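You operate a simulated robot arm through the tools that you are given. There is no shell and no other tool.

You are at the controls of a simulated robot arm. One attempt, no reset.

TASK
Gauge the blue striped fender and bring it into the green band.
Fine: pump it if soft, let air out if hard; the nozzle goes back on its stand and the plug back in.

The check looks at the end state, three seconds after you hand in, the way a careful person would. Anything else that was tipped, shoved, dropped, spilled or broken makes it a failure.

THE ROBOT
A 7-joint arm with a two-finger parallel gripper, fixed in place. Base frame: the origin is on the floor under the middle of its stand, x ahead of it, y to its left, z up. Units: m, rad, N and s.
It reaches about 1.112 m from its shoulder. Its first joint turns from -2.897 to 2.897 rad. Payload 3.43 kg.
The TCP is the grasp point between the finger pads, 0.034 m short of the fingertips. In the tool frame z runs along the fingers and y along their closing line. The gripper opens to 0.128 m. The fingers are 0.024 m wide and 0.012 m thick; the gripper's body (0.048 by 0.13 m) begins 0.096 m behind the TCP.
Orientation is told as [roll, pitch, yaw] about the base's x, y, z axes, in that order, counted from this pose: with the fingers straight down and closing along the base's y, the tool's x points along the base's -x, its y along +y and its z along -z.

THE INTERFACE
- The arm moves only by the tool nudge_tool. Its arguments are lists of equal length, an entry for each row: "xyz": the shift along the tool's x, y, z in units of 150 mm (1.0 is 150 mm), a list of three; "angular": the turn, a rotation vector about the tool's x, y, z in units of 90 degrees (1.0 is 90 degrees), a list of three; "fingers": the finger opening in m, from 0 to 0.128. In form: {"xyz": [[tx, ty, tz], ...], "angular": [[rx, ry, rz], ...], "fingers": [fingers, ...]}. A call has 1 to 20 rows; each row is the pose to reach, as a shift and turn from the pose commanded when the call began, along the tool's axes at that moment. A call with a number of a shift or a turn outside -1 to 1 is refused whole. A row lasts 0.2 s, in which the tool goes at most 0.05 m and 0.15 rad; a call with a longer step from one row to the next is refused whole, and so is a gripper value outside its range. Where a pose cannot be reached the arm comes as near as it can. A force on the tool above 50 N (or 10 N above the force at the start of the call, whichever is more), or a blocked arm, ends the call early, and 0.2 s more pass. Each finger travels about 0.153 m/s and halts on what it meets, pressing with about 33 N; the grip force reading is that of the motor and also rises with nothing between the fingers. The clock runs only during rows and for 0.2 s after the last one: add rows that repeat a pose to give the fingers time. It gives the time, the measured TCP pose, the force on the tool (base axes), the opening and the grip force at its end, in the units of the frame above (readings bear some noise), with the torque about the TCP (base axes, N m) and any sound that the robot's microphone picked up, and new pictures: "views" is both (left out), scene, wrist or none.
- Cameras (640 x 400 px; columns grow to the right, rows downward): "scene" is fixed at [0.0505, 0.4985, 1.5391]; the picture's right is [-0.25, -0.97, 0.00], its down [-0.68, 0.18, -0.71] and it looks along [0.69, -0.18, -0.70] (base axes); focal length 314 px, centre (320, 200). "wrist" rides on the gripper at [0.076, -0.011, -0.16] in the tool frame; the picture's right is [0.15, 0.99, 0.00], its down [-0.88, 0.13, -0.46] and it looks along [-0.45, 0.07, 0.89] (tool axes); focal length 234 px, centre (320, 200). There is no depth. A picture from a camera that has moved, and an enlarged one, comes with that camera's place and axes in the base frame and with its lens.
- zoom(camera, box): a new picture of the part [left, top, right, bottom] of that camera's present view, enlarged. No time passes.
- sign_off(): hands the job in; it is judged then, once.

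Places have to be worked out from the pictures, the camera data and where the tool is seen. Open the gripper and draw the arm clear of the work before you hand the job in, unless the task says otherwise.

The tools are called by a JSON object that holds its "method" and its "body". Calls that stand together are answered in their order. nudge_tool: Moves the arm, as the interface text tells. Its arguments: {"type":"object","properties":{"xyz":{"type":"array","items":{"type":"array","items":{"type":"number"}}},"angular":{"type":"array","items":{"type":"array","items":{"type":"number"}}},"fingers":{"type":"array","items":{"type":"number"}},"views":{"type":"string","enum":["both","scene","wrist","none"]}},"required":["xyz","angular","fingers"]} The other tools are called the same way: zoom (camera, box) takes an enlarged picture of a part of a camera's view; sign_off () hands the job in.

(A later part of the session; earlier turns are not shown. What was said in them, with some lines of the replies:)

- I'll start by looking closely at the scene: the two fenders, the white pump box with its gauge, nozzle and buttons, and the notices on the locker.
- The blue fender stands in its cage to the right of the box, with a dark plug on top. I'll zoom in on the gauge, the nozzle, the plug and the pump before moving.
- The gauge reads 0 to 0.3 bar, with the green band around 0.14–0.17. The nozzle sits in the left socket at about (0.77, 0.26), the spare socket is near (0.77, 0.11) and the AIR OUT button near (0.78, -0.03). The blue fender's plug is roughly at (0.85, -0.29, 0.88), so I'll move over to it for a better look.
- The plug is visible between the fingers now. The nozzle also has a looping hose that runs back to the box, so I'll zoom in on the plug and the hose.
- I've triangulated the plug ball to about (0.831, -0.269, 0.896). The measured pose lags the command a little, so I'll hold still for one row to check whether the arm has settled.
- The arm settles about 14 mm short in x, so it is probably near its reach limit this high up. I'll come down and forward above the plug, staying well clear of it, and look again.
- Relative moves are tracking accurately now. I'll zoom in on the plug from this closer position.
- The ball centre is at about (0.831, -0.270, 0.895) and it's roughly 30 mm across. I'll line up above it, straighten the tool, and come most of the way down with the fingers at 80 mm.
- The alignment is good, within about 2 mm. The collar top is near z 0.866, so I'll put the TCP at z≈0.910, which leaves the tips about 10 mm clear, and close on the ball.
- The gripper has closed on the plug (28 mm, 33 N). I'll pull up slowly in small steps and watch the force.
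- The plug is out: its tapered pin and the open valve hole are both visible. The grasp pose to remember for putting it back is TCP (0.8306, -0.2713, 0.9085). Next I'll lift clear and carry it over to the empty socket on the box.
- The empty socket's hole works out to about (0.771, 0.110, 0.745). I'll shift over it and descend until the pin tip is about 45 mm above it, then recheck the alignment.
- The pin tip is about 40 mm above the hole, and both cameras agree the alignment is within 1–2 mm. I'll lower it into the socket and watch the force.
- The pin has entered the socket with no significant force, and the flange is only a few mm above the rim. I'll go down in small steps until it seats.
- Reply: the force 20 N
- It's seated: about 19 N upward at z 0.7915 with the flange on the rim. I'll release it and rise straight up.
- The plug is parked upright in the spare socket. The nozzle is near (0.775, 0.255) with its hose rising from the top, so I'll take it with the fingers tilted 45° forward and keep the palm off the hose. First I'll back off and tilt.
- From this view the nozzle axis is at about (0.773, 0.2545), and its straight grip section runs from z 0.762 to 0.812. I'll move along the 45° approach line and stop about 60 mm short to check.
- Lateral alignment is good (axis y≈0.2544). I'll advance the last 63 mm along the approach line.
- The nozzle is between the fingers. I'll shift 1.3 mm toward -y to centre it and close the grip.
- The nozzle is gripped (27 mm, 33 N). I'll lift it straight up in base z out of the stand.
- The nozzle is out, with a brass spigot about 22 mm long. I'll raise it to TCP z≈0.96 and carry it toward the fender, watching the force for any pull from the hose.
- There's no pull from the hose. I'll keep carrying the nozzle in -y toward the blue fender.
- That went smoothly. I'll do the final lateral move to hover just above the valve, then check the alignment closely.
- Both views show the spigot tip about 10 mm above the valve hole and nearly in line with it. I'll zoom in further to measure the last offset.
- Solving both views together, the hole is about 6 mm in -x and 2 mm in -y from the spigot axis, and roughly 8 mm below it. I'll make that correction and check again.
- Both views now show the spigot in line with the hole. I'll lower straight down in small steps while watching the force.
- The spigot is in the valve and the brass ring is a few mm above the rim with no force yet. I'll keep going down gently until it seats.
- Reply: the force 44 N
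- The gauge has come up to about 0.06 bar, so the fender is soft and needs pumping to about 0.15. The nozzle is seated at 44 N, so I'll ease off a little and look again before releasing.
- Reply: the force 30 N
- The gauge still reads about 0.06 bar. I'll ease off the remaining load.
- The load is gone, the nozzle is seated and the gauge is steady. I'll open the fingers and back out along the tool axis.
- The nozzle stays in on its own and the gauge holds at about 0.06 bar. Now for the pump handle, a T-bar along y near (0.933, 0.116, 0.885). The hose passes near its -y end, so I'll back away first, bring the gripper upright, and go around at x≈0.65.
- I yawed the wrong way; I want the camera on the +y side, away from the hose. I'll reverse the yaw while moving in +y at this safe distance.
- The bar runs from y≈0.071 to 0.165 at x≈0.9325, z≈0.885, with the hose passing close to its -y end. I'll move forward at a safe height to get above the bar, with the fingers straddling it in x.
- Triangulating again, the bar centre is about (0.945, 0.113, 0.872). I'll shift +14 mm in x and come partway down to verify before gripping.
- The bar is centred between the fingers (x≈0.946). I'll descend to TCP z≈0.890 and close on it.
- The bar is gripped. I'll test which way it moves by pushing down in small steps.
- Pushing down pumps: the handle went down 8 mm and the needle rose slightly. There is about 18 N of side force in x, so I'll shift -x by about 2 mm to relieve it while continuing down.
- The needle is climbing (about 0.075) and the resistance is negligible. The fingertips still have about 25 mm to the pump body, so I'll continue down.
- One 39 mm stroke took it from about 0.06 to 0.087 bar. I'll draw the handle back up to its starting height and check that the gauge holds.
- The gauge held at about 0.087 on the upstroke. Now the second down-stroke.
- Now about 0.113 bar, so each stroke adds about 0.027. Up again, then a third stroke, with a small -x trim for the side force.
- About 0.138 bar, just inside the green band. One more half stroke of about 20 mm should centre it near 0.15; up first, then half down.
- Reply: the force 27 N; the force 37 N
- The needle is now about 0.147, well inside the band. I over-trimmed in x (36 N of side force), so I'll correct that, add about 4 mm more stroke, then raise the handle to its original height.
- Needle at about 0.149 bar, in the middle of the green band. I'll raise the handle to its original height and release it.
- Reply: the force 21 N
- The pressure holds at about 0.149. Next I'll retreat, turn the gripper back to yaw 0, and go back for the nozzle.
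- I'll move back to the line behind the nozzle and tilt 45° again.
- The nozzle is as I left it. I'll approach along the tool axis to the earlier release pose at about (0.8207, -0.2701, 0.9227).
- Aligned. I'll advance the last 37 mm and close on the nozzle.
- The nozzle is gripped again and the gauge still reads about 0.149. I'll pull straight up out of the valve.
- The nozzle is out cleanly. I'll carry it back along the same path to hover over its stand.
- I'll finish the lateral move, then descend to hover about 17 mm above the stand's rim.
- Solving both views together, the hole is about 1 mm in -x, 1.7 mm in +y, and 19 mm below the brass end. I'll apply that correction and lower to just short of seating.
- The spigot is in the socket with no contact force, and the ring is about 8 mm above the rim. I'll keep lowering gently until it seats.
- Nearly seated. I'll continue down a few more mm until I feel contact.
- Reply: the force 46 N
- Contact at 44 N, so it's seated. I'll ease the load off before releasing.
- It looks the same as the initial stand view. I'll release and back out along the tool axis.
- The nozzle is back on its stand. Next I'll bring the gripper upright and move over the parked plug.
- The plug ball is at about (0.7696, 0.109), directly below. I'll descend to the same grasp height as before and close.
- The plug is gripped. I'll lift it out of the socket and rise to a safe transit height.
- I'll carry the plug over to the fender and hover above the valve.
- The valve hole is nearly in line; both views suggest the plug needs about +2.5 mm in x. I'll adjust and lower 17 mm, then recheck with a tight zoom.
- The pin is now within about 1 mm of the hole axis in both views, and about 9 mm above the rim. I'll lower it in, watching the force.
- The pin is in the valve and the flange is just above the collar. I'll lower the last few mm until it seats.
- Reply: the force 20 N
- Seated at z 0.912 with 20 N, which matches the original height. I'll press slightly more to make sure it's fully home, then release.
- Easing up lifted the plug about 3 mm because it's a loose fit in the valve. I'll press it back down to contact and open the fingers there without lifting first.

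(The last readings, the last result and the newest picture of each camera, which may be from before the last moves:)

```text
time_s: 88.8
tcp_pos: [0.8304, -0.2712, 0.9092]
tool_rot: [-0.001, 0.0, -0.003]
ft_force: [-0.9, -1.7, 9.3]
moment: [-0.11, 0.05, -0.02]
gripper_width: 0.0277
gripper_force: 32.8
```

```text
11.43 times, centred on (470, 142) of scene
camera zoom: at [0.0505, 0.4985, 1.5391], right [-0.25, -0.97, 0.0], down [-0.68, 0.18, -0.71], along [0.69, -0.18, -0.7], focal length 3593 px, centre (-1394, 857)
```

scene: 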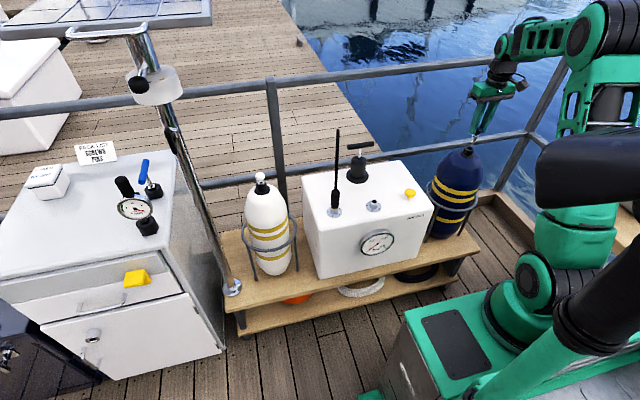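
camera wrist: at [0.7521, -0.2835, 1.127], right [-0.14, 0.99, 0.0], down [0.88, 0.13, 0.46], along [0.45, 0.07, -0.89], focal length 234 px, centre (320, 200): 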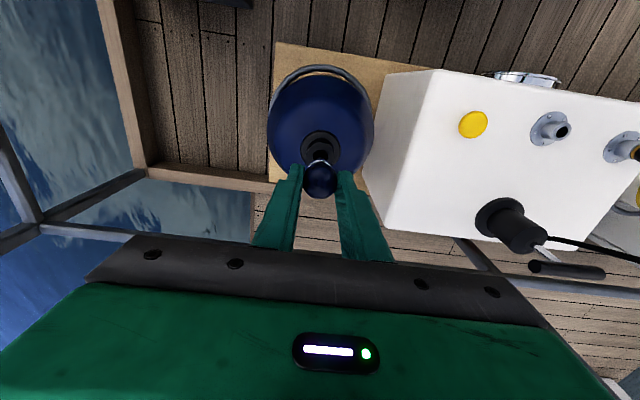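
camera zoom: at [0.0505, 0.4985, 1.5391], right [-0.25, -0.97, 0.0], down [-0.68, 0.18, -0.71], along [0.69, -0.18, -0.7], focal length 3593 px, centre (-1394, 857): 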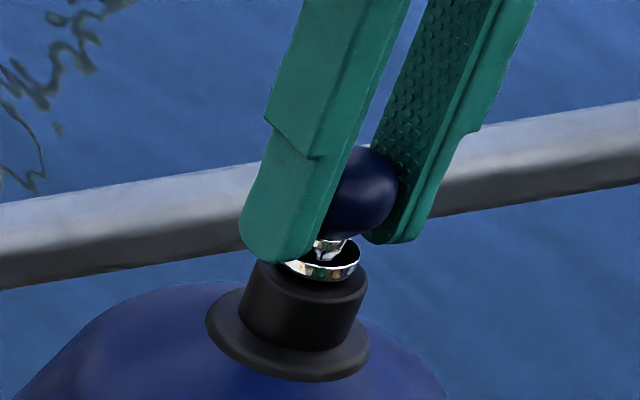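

The flange is down on the collar again with 9 N of contact. I'll open the fingers here and then rise straight up.

{"method": "nudge_tool", "body": {"xyz": [[0, 0, 0.004], [0, 0, 0.004], [0, 0, 0.0], [0, 0, -0.1], [0, 0, -0.4], [0, 0, -0.7]], "angular": [[0, 0, 0], [0, 0, 0], [0, 0, 0], [0, 0, 0], [0, 0, 0], [0, 0, 0]], "fingers": [0.04, 0.06, 0.07, 0.07, 0.07, 0.07], "views": "both"}}

{"method": "zoom", "body": {"camera": "scene", "box": [420, 130, 500, 180]}}

{"method": "zoom", "body": {"camera": "scene", "box": [310, 120, 406, 220]}}

{"method": "zoom", "body": {"camera": "wrist", "box": [272, 110, 368, 190]}}

```text
time_s: 90.2
tcp_pos: [0.8308, -0.2719, 1.0123]
tool_rot: [-0.001, 0.002, -0.004]
ft_force: [-0.2, 0.2, -0.1]
moment: [-0.03, 0.04, 0.01]
gripper_width: 0.0698
gripper_force: 0.0
camera wrist: at [0.755, -0.2843, 1.1714], right [-0.14, 0.99, 0.0], down [0.88, 0.13, 0.45], along [0.45, 0.07, -0.89], focal length 234 px, centre (320, 200)
```

scene: 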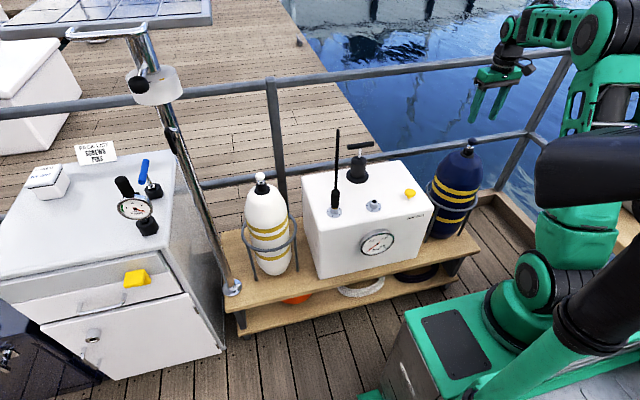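
wrist: 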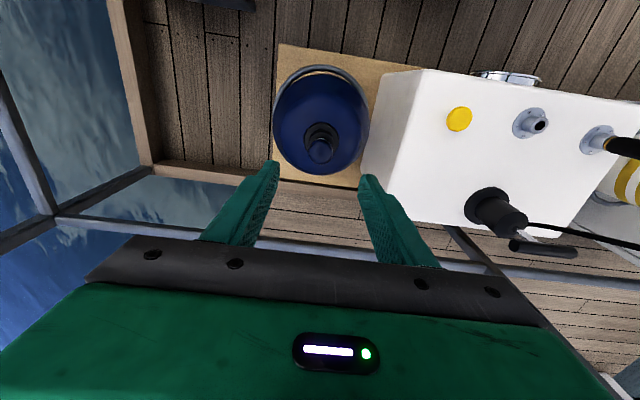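

```text
8.00 times, centred on (460, 155) of scene
camera zoom: at [0.0505, 0.4985, 1.5391], right [-0.25, -0.97, 0.0], down [-0.68, 0.18, -0.71], along [0.69, -0.18, -0.7], focal length 2515 px, centre (-800, 560)
```

zoom: 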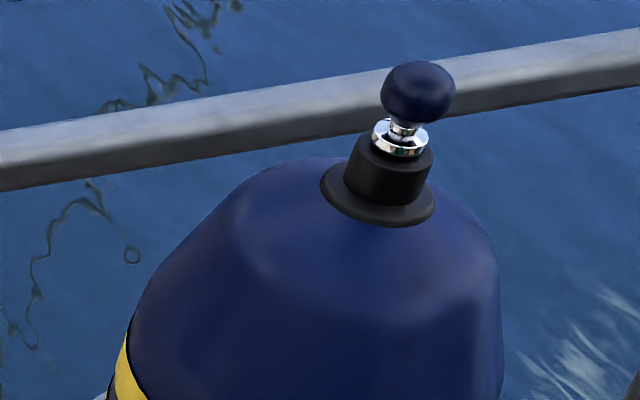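

```text
4.00 times, centred on (358, 170) of scene
camera zoom: at [0.0505, 0.4985, 1.5391], right [-0.25, -0.97, 0.0], down [-0.68, 0.18, -0.71], along [0.69, -0.18, -0.7], focal length 1258 px, centre (168, 320)
```

zoom: 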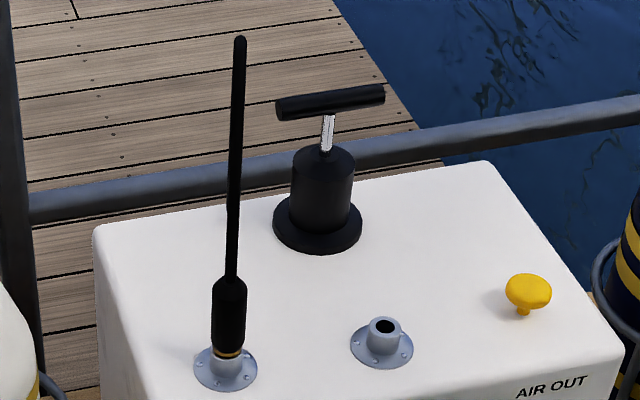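

```text
5.00 times, centred on (320, 150) of wrist
camera zoom: at [0.755, -0.2843, 1.1714], right [-0.14, 0.99, 0.0], down [0.88, 0.13, 0.45], along [0.45, 0.07, -0.89], focal length 1171 px, centre (320, 450)
```

zoom: 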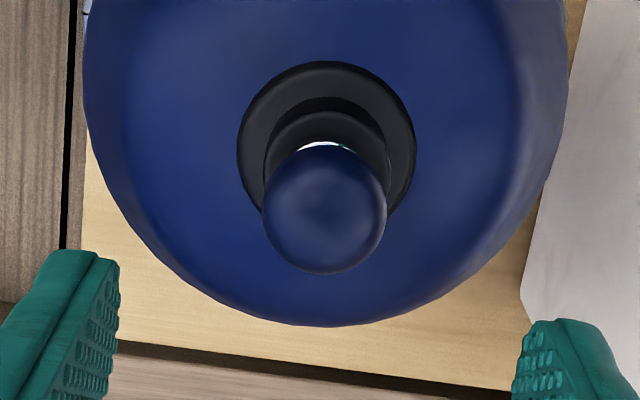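

Everything matches the starting layout: plug on its collar, nozzle in its stand, handle at its original height. I'll draw the arm back clear of the work and do a last check.

{"method": "nudge_tool", "body": {"xyz": [[0.2, 0.1, -0.2], [0.45, 0.25, -0.4], [0.7, 0.45, -0.5], [0.95, 0.65, -0.55], [0.95, 0.9, -0.55], [0.95, 0.9, -0.55]], "angular": [[0, 0, 0], [0, 0, 0], [0, 0, 0], [0, 0, 0], [0, 0, 0], [0, 0, 0]], "fingers": [0.08, 0.1, 0.12, 0.128, 0.128, 0.128], "views": "both"}}

{"method": "zoom", "body": {"camera": "scene", "box": [290, 120, 490, 300]}}

{"method": "zoom", "body": {"camera": "scene", "box": [350, 220, 414, 260]}}

{"method": "zoom", "body": {"camera": "scene", "box": [315, 180, 355, 220]}}

```text
refused: row 2 steps farther than a row can; nothing moved
```

```text
2.22 times, centred on (390, 210) of scene
camera zoom: at [0.0505, 0.4985, 1.5391], right [-0.25, -0.97, 0.0], down [-0.68, 0.18, -0.71], along [0.69, -0.18, -0.7], focal length 699 px, centre (164, 178)
```

zoom: 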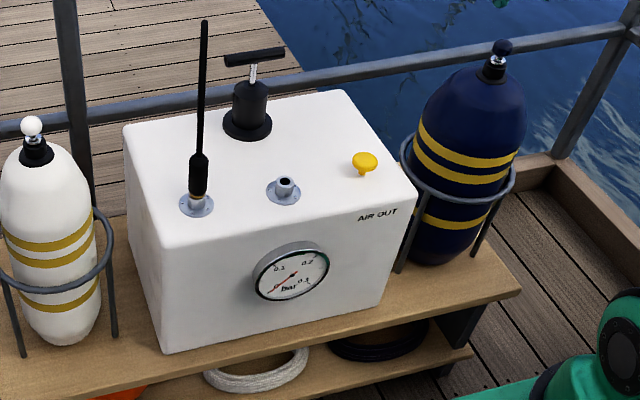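

```text
10.00 times, centred on (382, 240) of scene
camera zoom: at [0.0505, 0.4985, 1.5391], right [-0.25, -0.97, 0.0], down [-0.68, 0.18, -0.71], along [0.69, -0.18, -0.7], focal length 3144 px, centre (-300, -200)
```

zoom: 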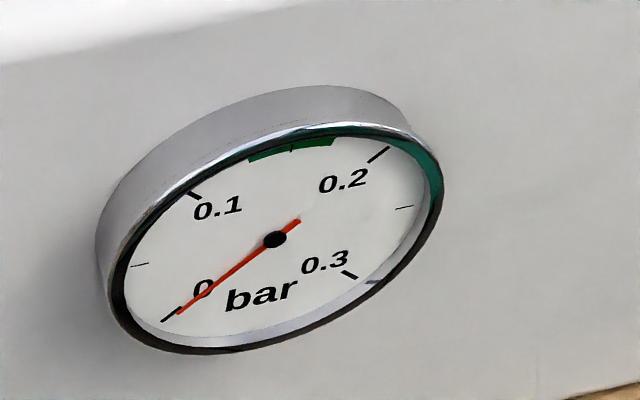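

```text
10.00 times, centred on (335, 200) of scene
camera zoom: at [0.0505, 0.4985, 1.5391], right [-0.25, -0.97, 0.0], down [-0.68, 0.18, -0.71], along [0.69, -0.18, -0.7], focal length 3144 px, centre (170, 200)
```

zoom: 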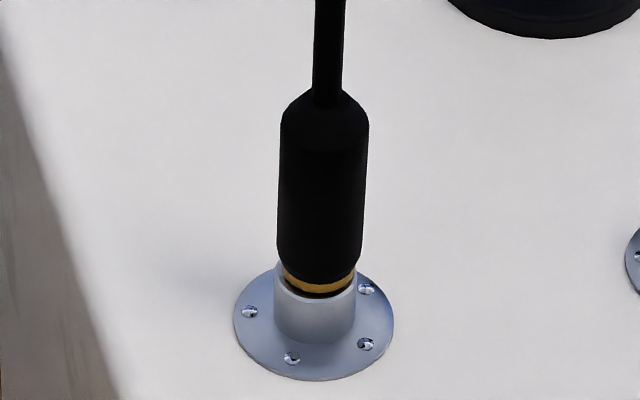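

That step was too long and was refused, so nothing moved. Before retreating I'll compare the fender's girth with the view I had at 0.149 bar, to see whether any air was lost while the valve was open.

{"method": "zoom", "body": {"camera": "scene", "box": [430, 60, 530, 180]}}

{"method": "zoom", "body": {"camera": "scene", "box": [330, 70, 530, 270]}}

```text
3.33 times, centred on (480, 120) of scene
camera zoom: at [0.0505, 0.4985, 1.5391], right [-0.25, -0.97, 0.0], down [-0.68, 0.18, -0.71], along [0.69, -0.18, -0.7], focal length 1048 px, centre (-213, 467)
```

zoom: 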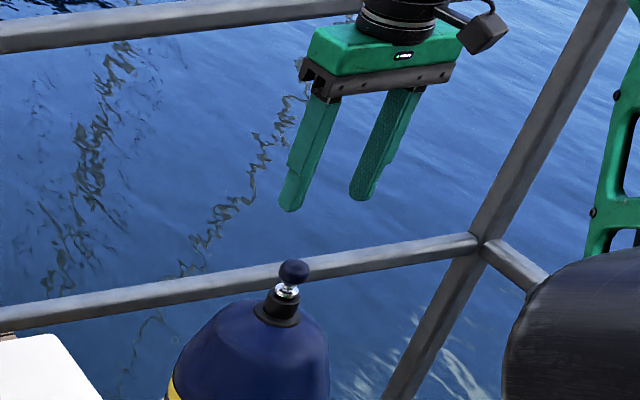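

```text
2.00 times, centred on (430, 170) of scene
camera zoom: at [0.0505, 0.4985, 1.5391], right [-0.25, -0.97, 0.0], down [-0.68, 0.18, -0.71], along [0.69, -0.18, -0.7], focal length 629 px, centre (100, 260)
```

zoom: 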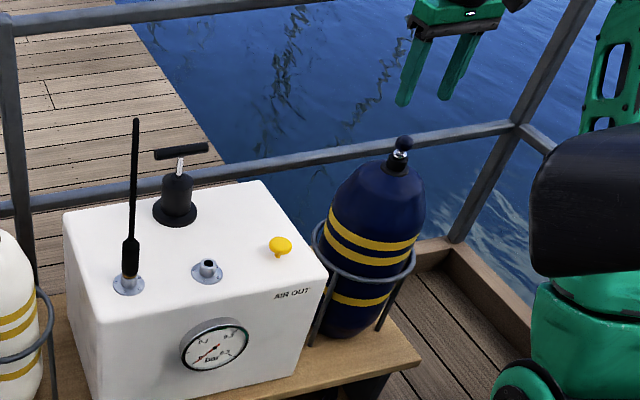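

The fender's outline is the same as at 0.149 bar, so there's no visible loss. I'll retreat with smaller steps.

{"method": "nudge_tool", "body": {"xyz": [[0.12, 0, -0.2], [0.3, 0.1, -0.35], [0.5, 0.25, -0.45], [0.7, 0.42, -0.5], [0.88, 0.6, -0.52], [0.95, 0.8, -0.52], [0.95, 0.8, -0.52]], "angular": [[0, 0, 0], [0, 0, 0], [0, 0, 0], [0, 0, 0], [0, 0, 0], [0, 0, 0], [0, 0, 0]], "fingers": [0.08, 0.1, 0.12, 0.128, 0.128, 0.128, 0.128], "views": "both"}}

{"method": "zoom", "body": {"camera": "wrist", "box": [100, 60, 500, 280]}}

{"method": "zoom", "body": {"camera": "scene", "box": [220, 120, 490, 300]}}

```text
time_s: 91.8
tcp_pos: [0.6907, -0.1491, 1.0911]
tool_rot: [0.0, 0.0, -0.003]
ft_force: [0.5, 0.3, -0.4]
moment: [0.0, 0.01, -0.02]
gripper_width: 0.1277
gripper_force: 0.1
camera wrist: at [0.6141, -0.1618, 1.2501], right [-0.14, 0.99, 0.0], down [0.88, 0.13, 0.46], along [0.45, 0.07, -0.89], focal length 234 px, centre (320, 200)
```

scene: 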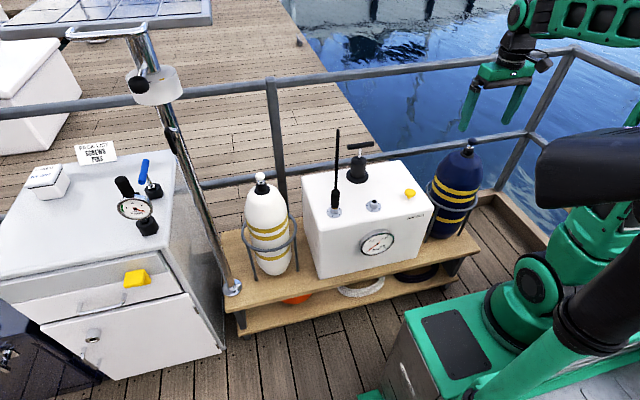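
wrist: 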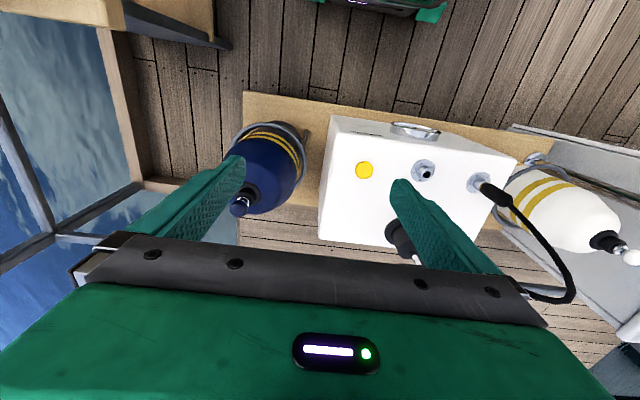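

```text
1.60 times, centred on (300, 170) of wrist
camera zoom: at [0.6141, -0.1618, 1.2501], right [-0.14, 0.99, 0.0], down [0.88, 0.13, 0.46], along [0.45, 0.07, -0.89], focal length 375 px, centre (352, 248)
```

zoom: 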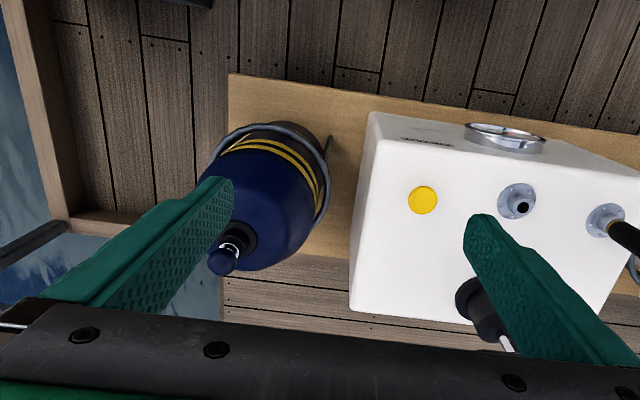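

```text
2.22 times, centred on (355, 210) of scene
camera zoom: at [0.0505, 0.4985, 1.5391], right [-0.25, -0.97, 0.0], down [-0.68, 0.18, -0.71], along [0.69, -0.18, -0.7], focal length 699 px, centre (242, 178)
```

zoom: 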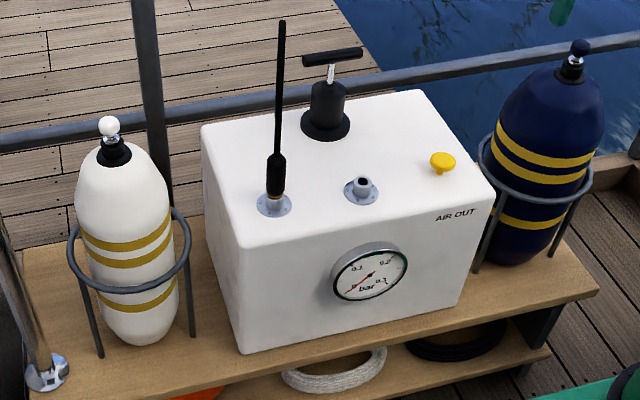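

The plug is back in the blue fender and the nozzle is on its stand, with the gauge back at zero. The last reading with the nozzle in was about 0.149 bar, mid-green. Nothing else has moved, and the arm is clear with the gripper open, so I'm handing in.

{"method": "sign_off", "body": {}}

```text
The job is handed in.
```

The blue fender was soft, about 0.06 bar on the gauge. I pumped it up to about 0.149 bar, the middle of the green band, and it held there until I took the nozzle out.

- **Nozzle:** it is back on its stand and the gauge has returned to zero.
- **Plug:** it is back in the fender's valve, with its flange down on the collar. While waiting, it was parked in the empty socket on the box.
- **Pump and surroundings:** the handle is at its original height. In the final pictures nothing else has moved, and the arm is clear with the gripper open.

I did not gauge the fender again after refitting the plug. The valve was open for about 20 seconds between nozzle and plug. The fender's outline looked the same afterwards as at 0.149 bar, though a small loss of air would not show in the picture.
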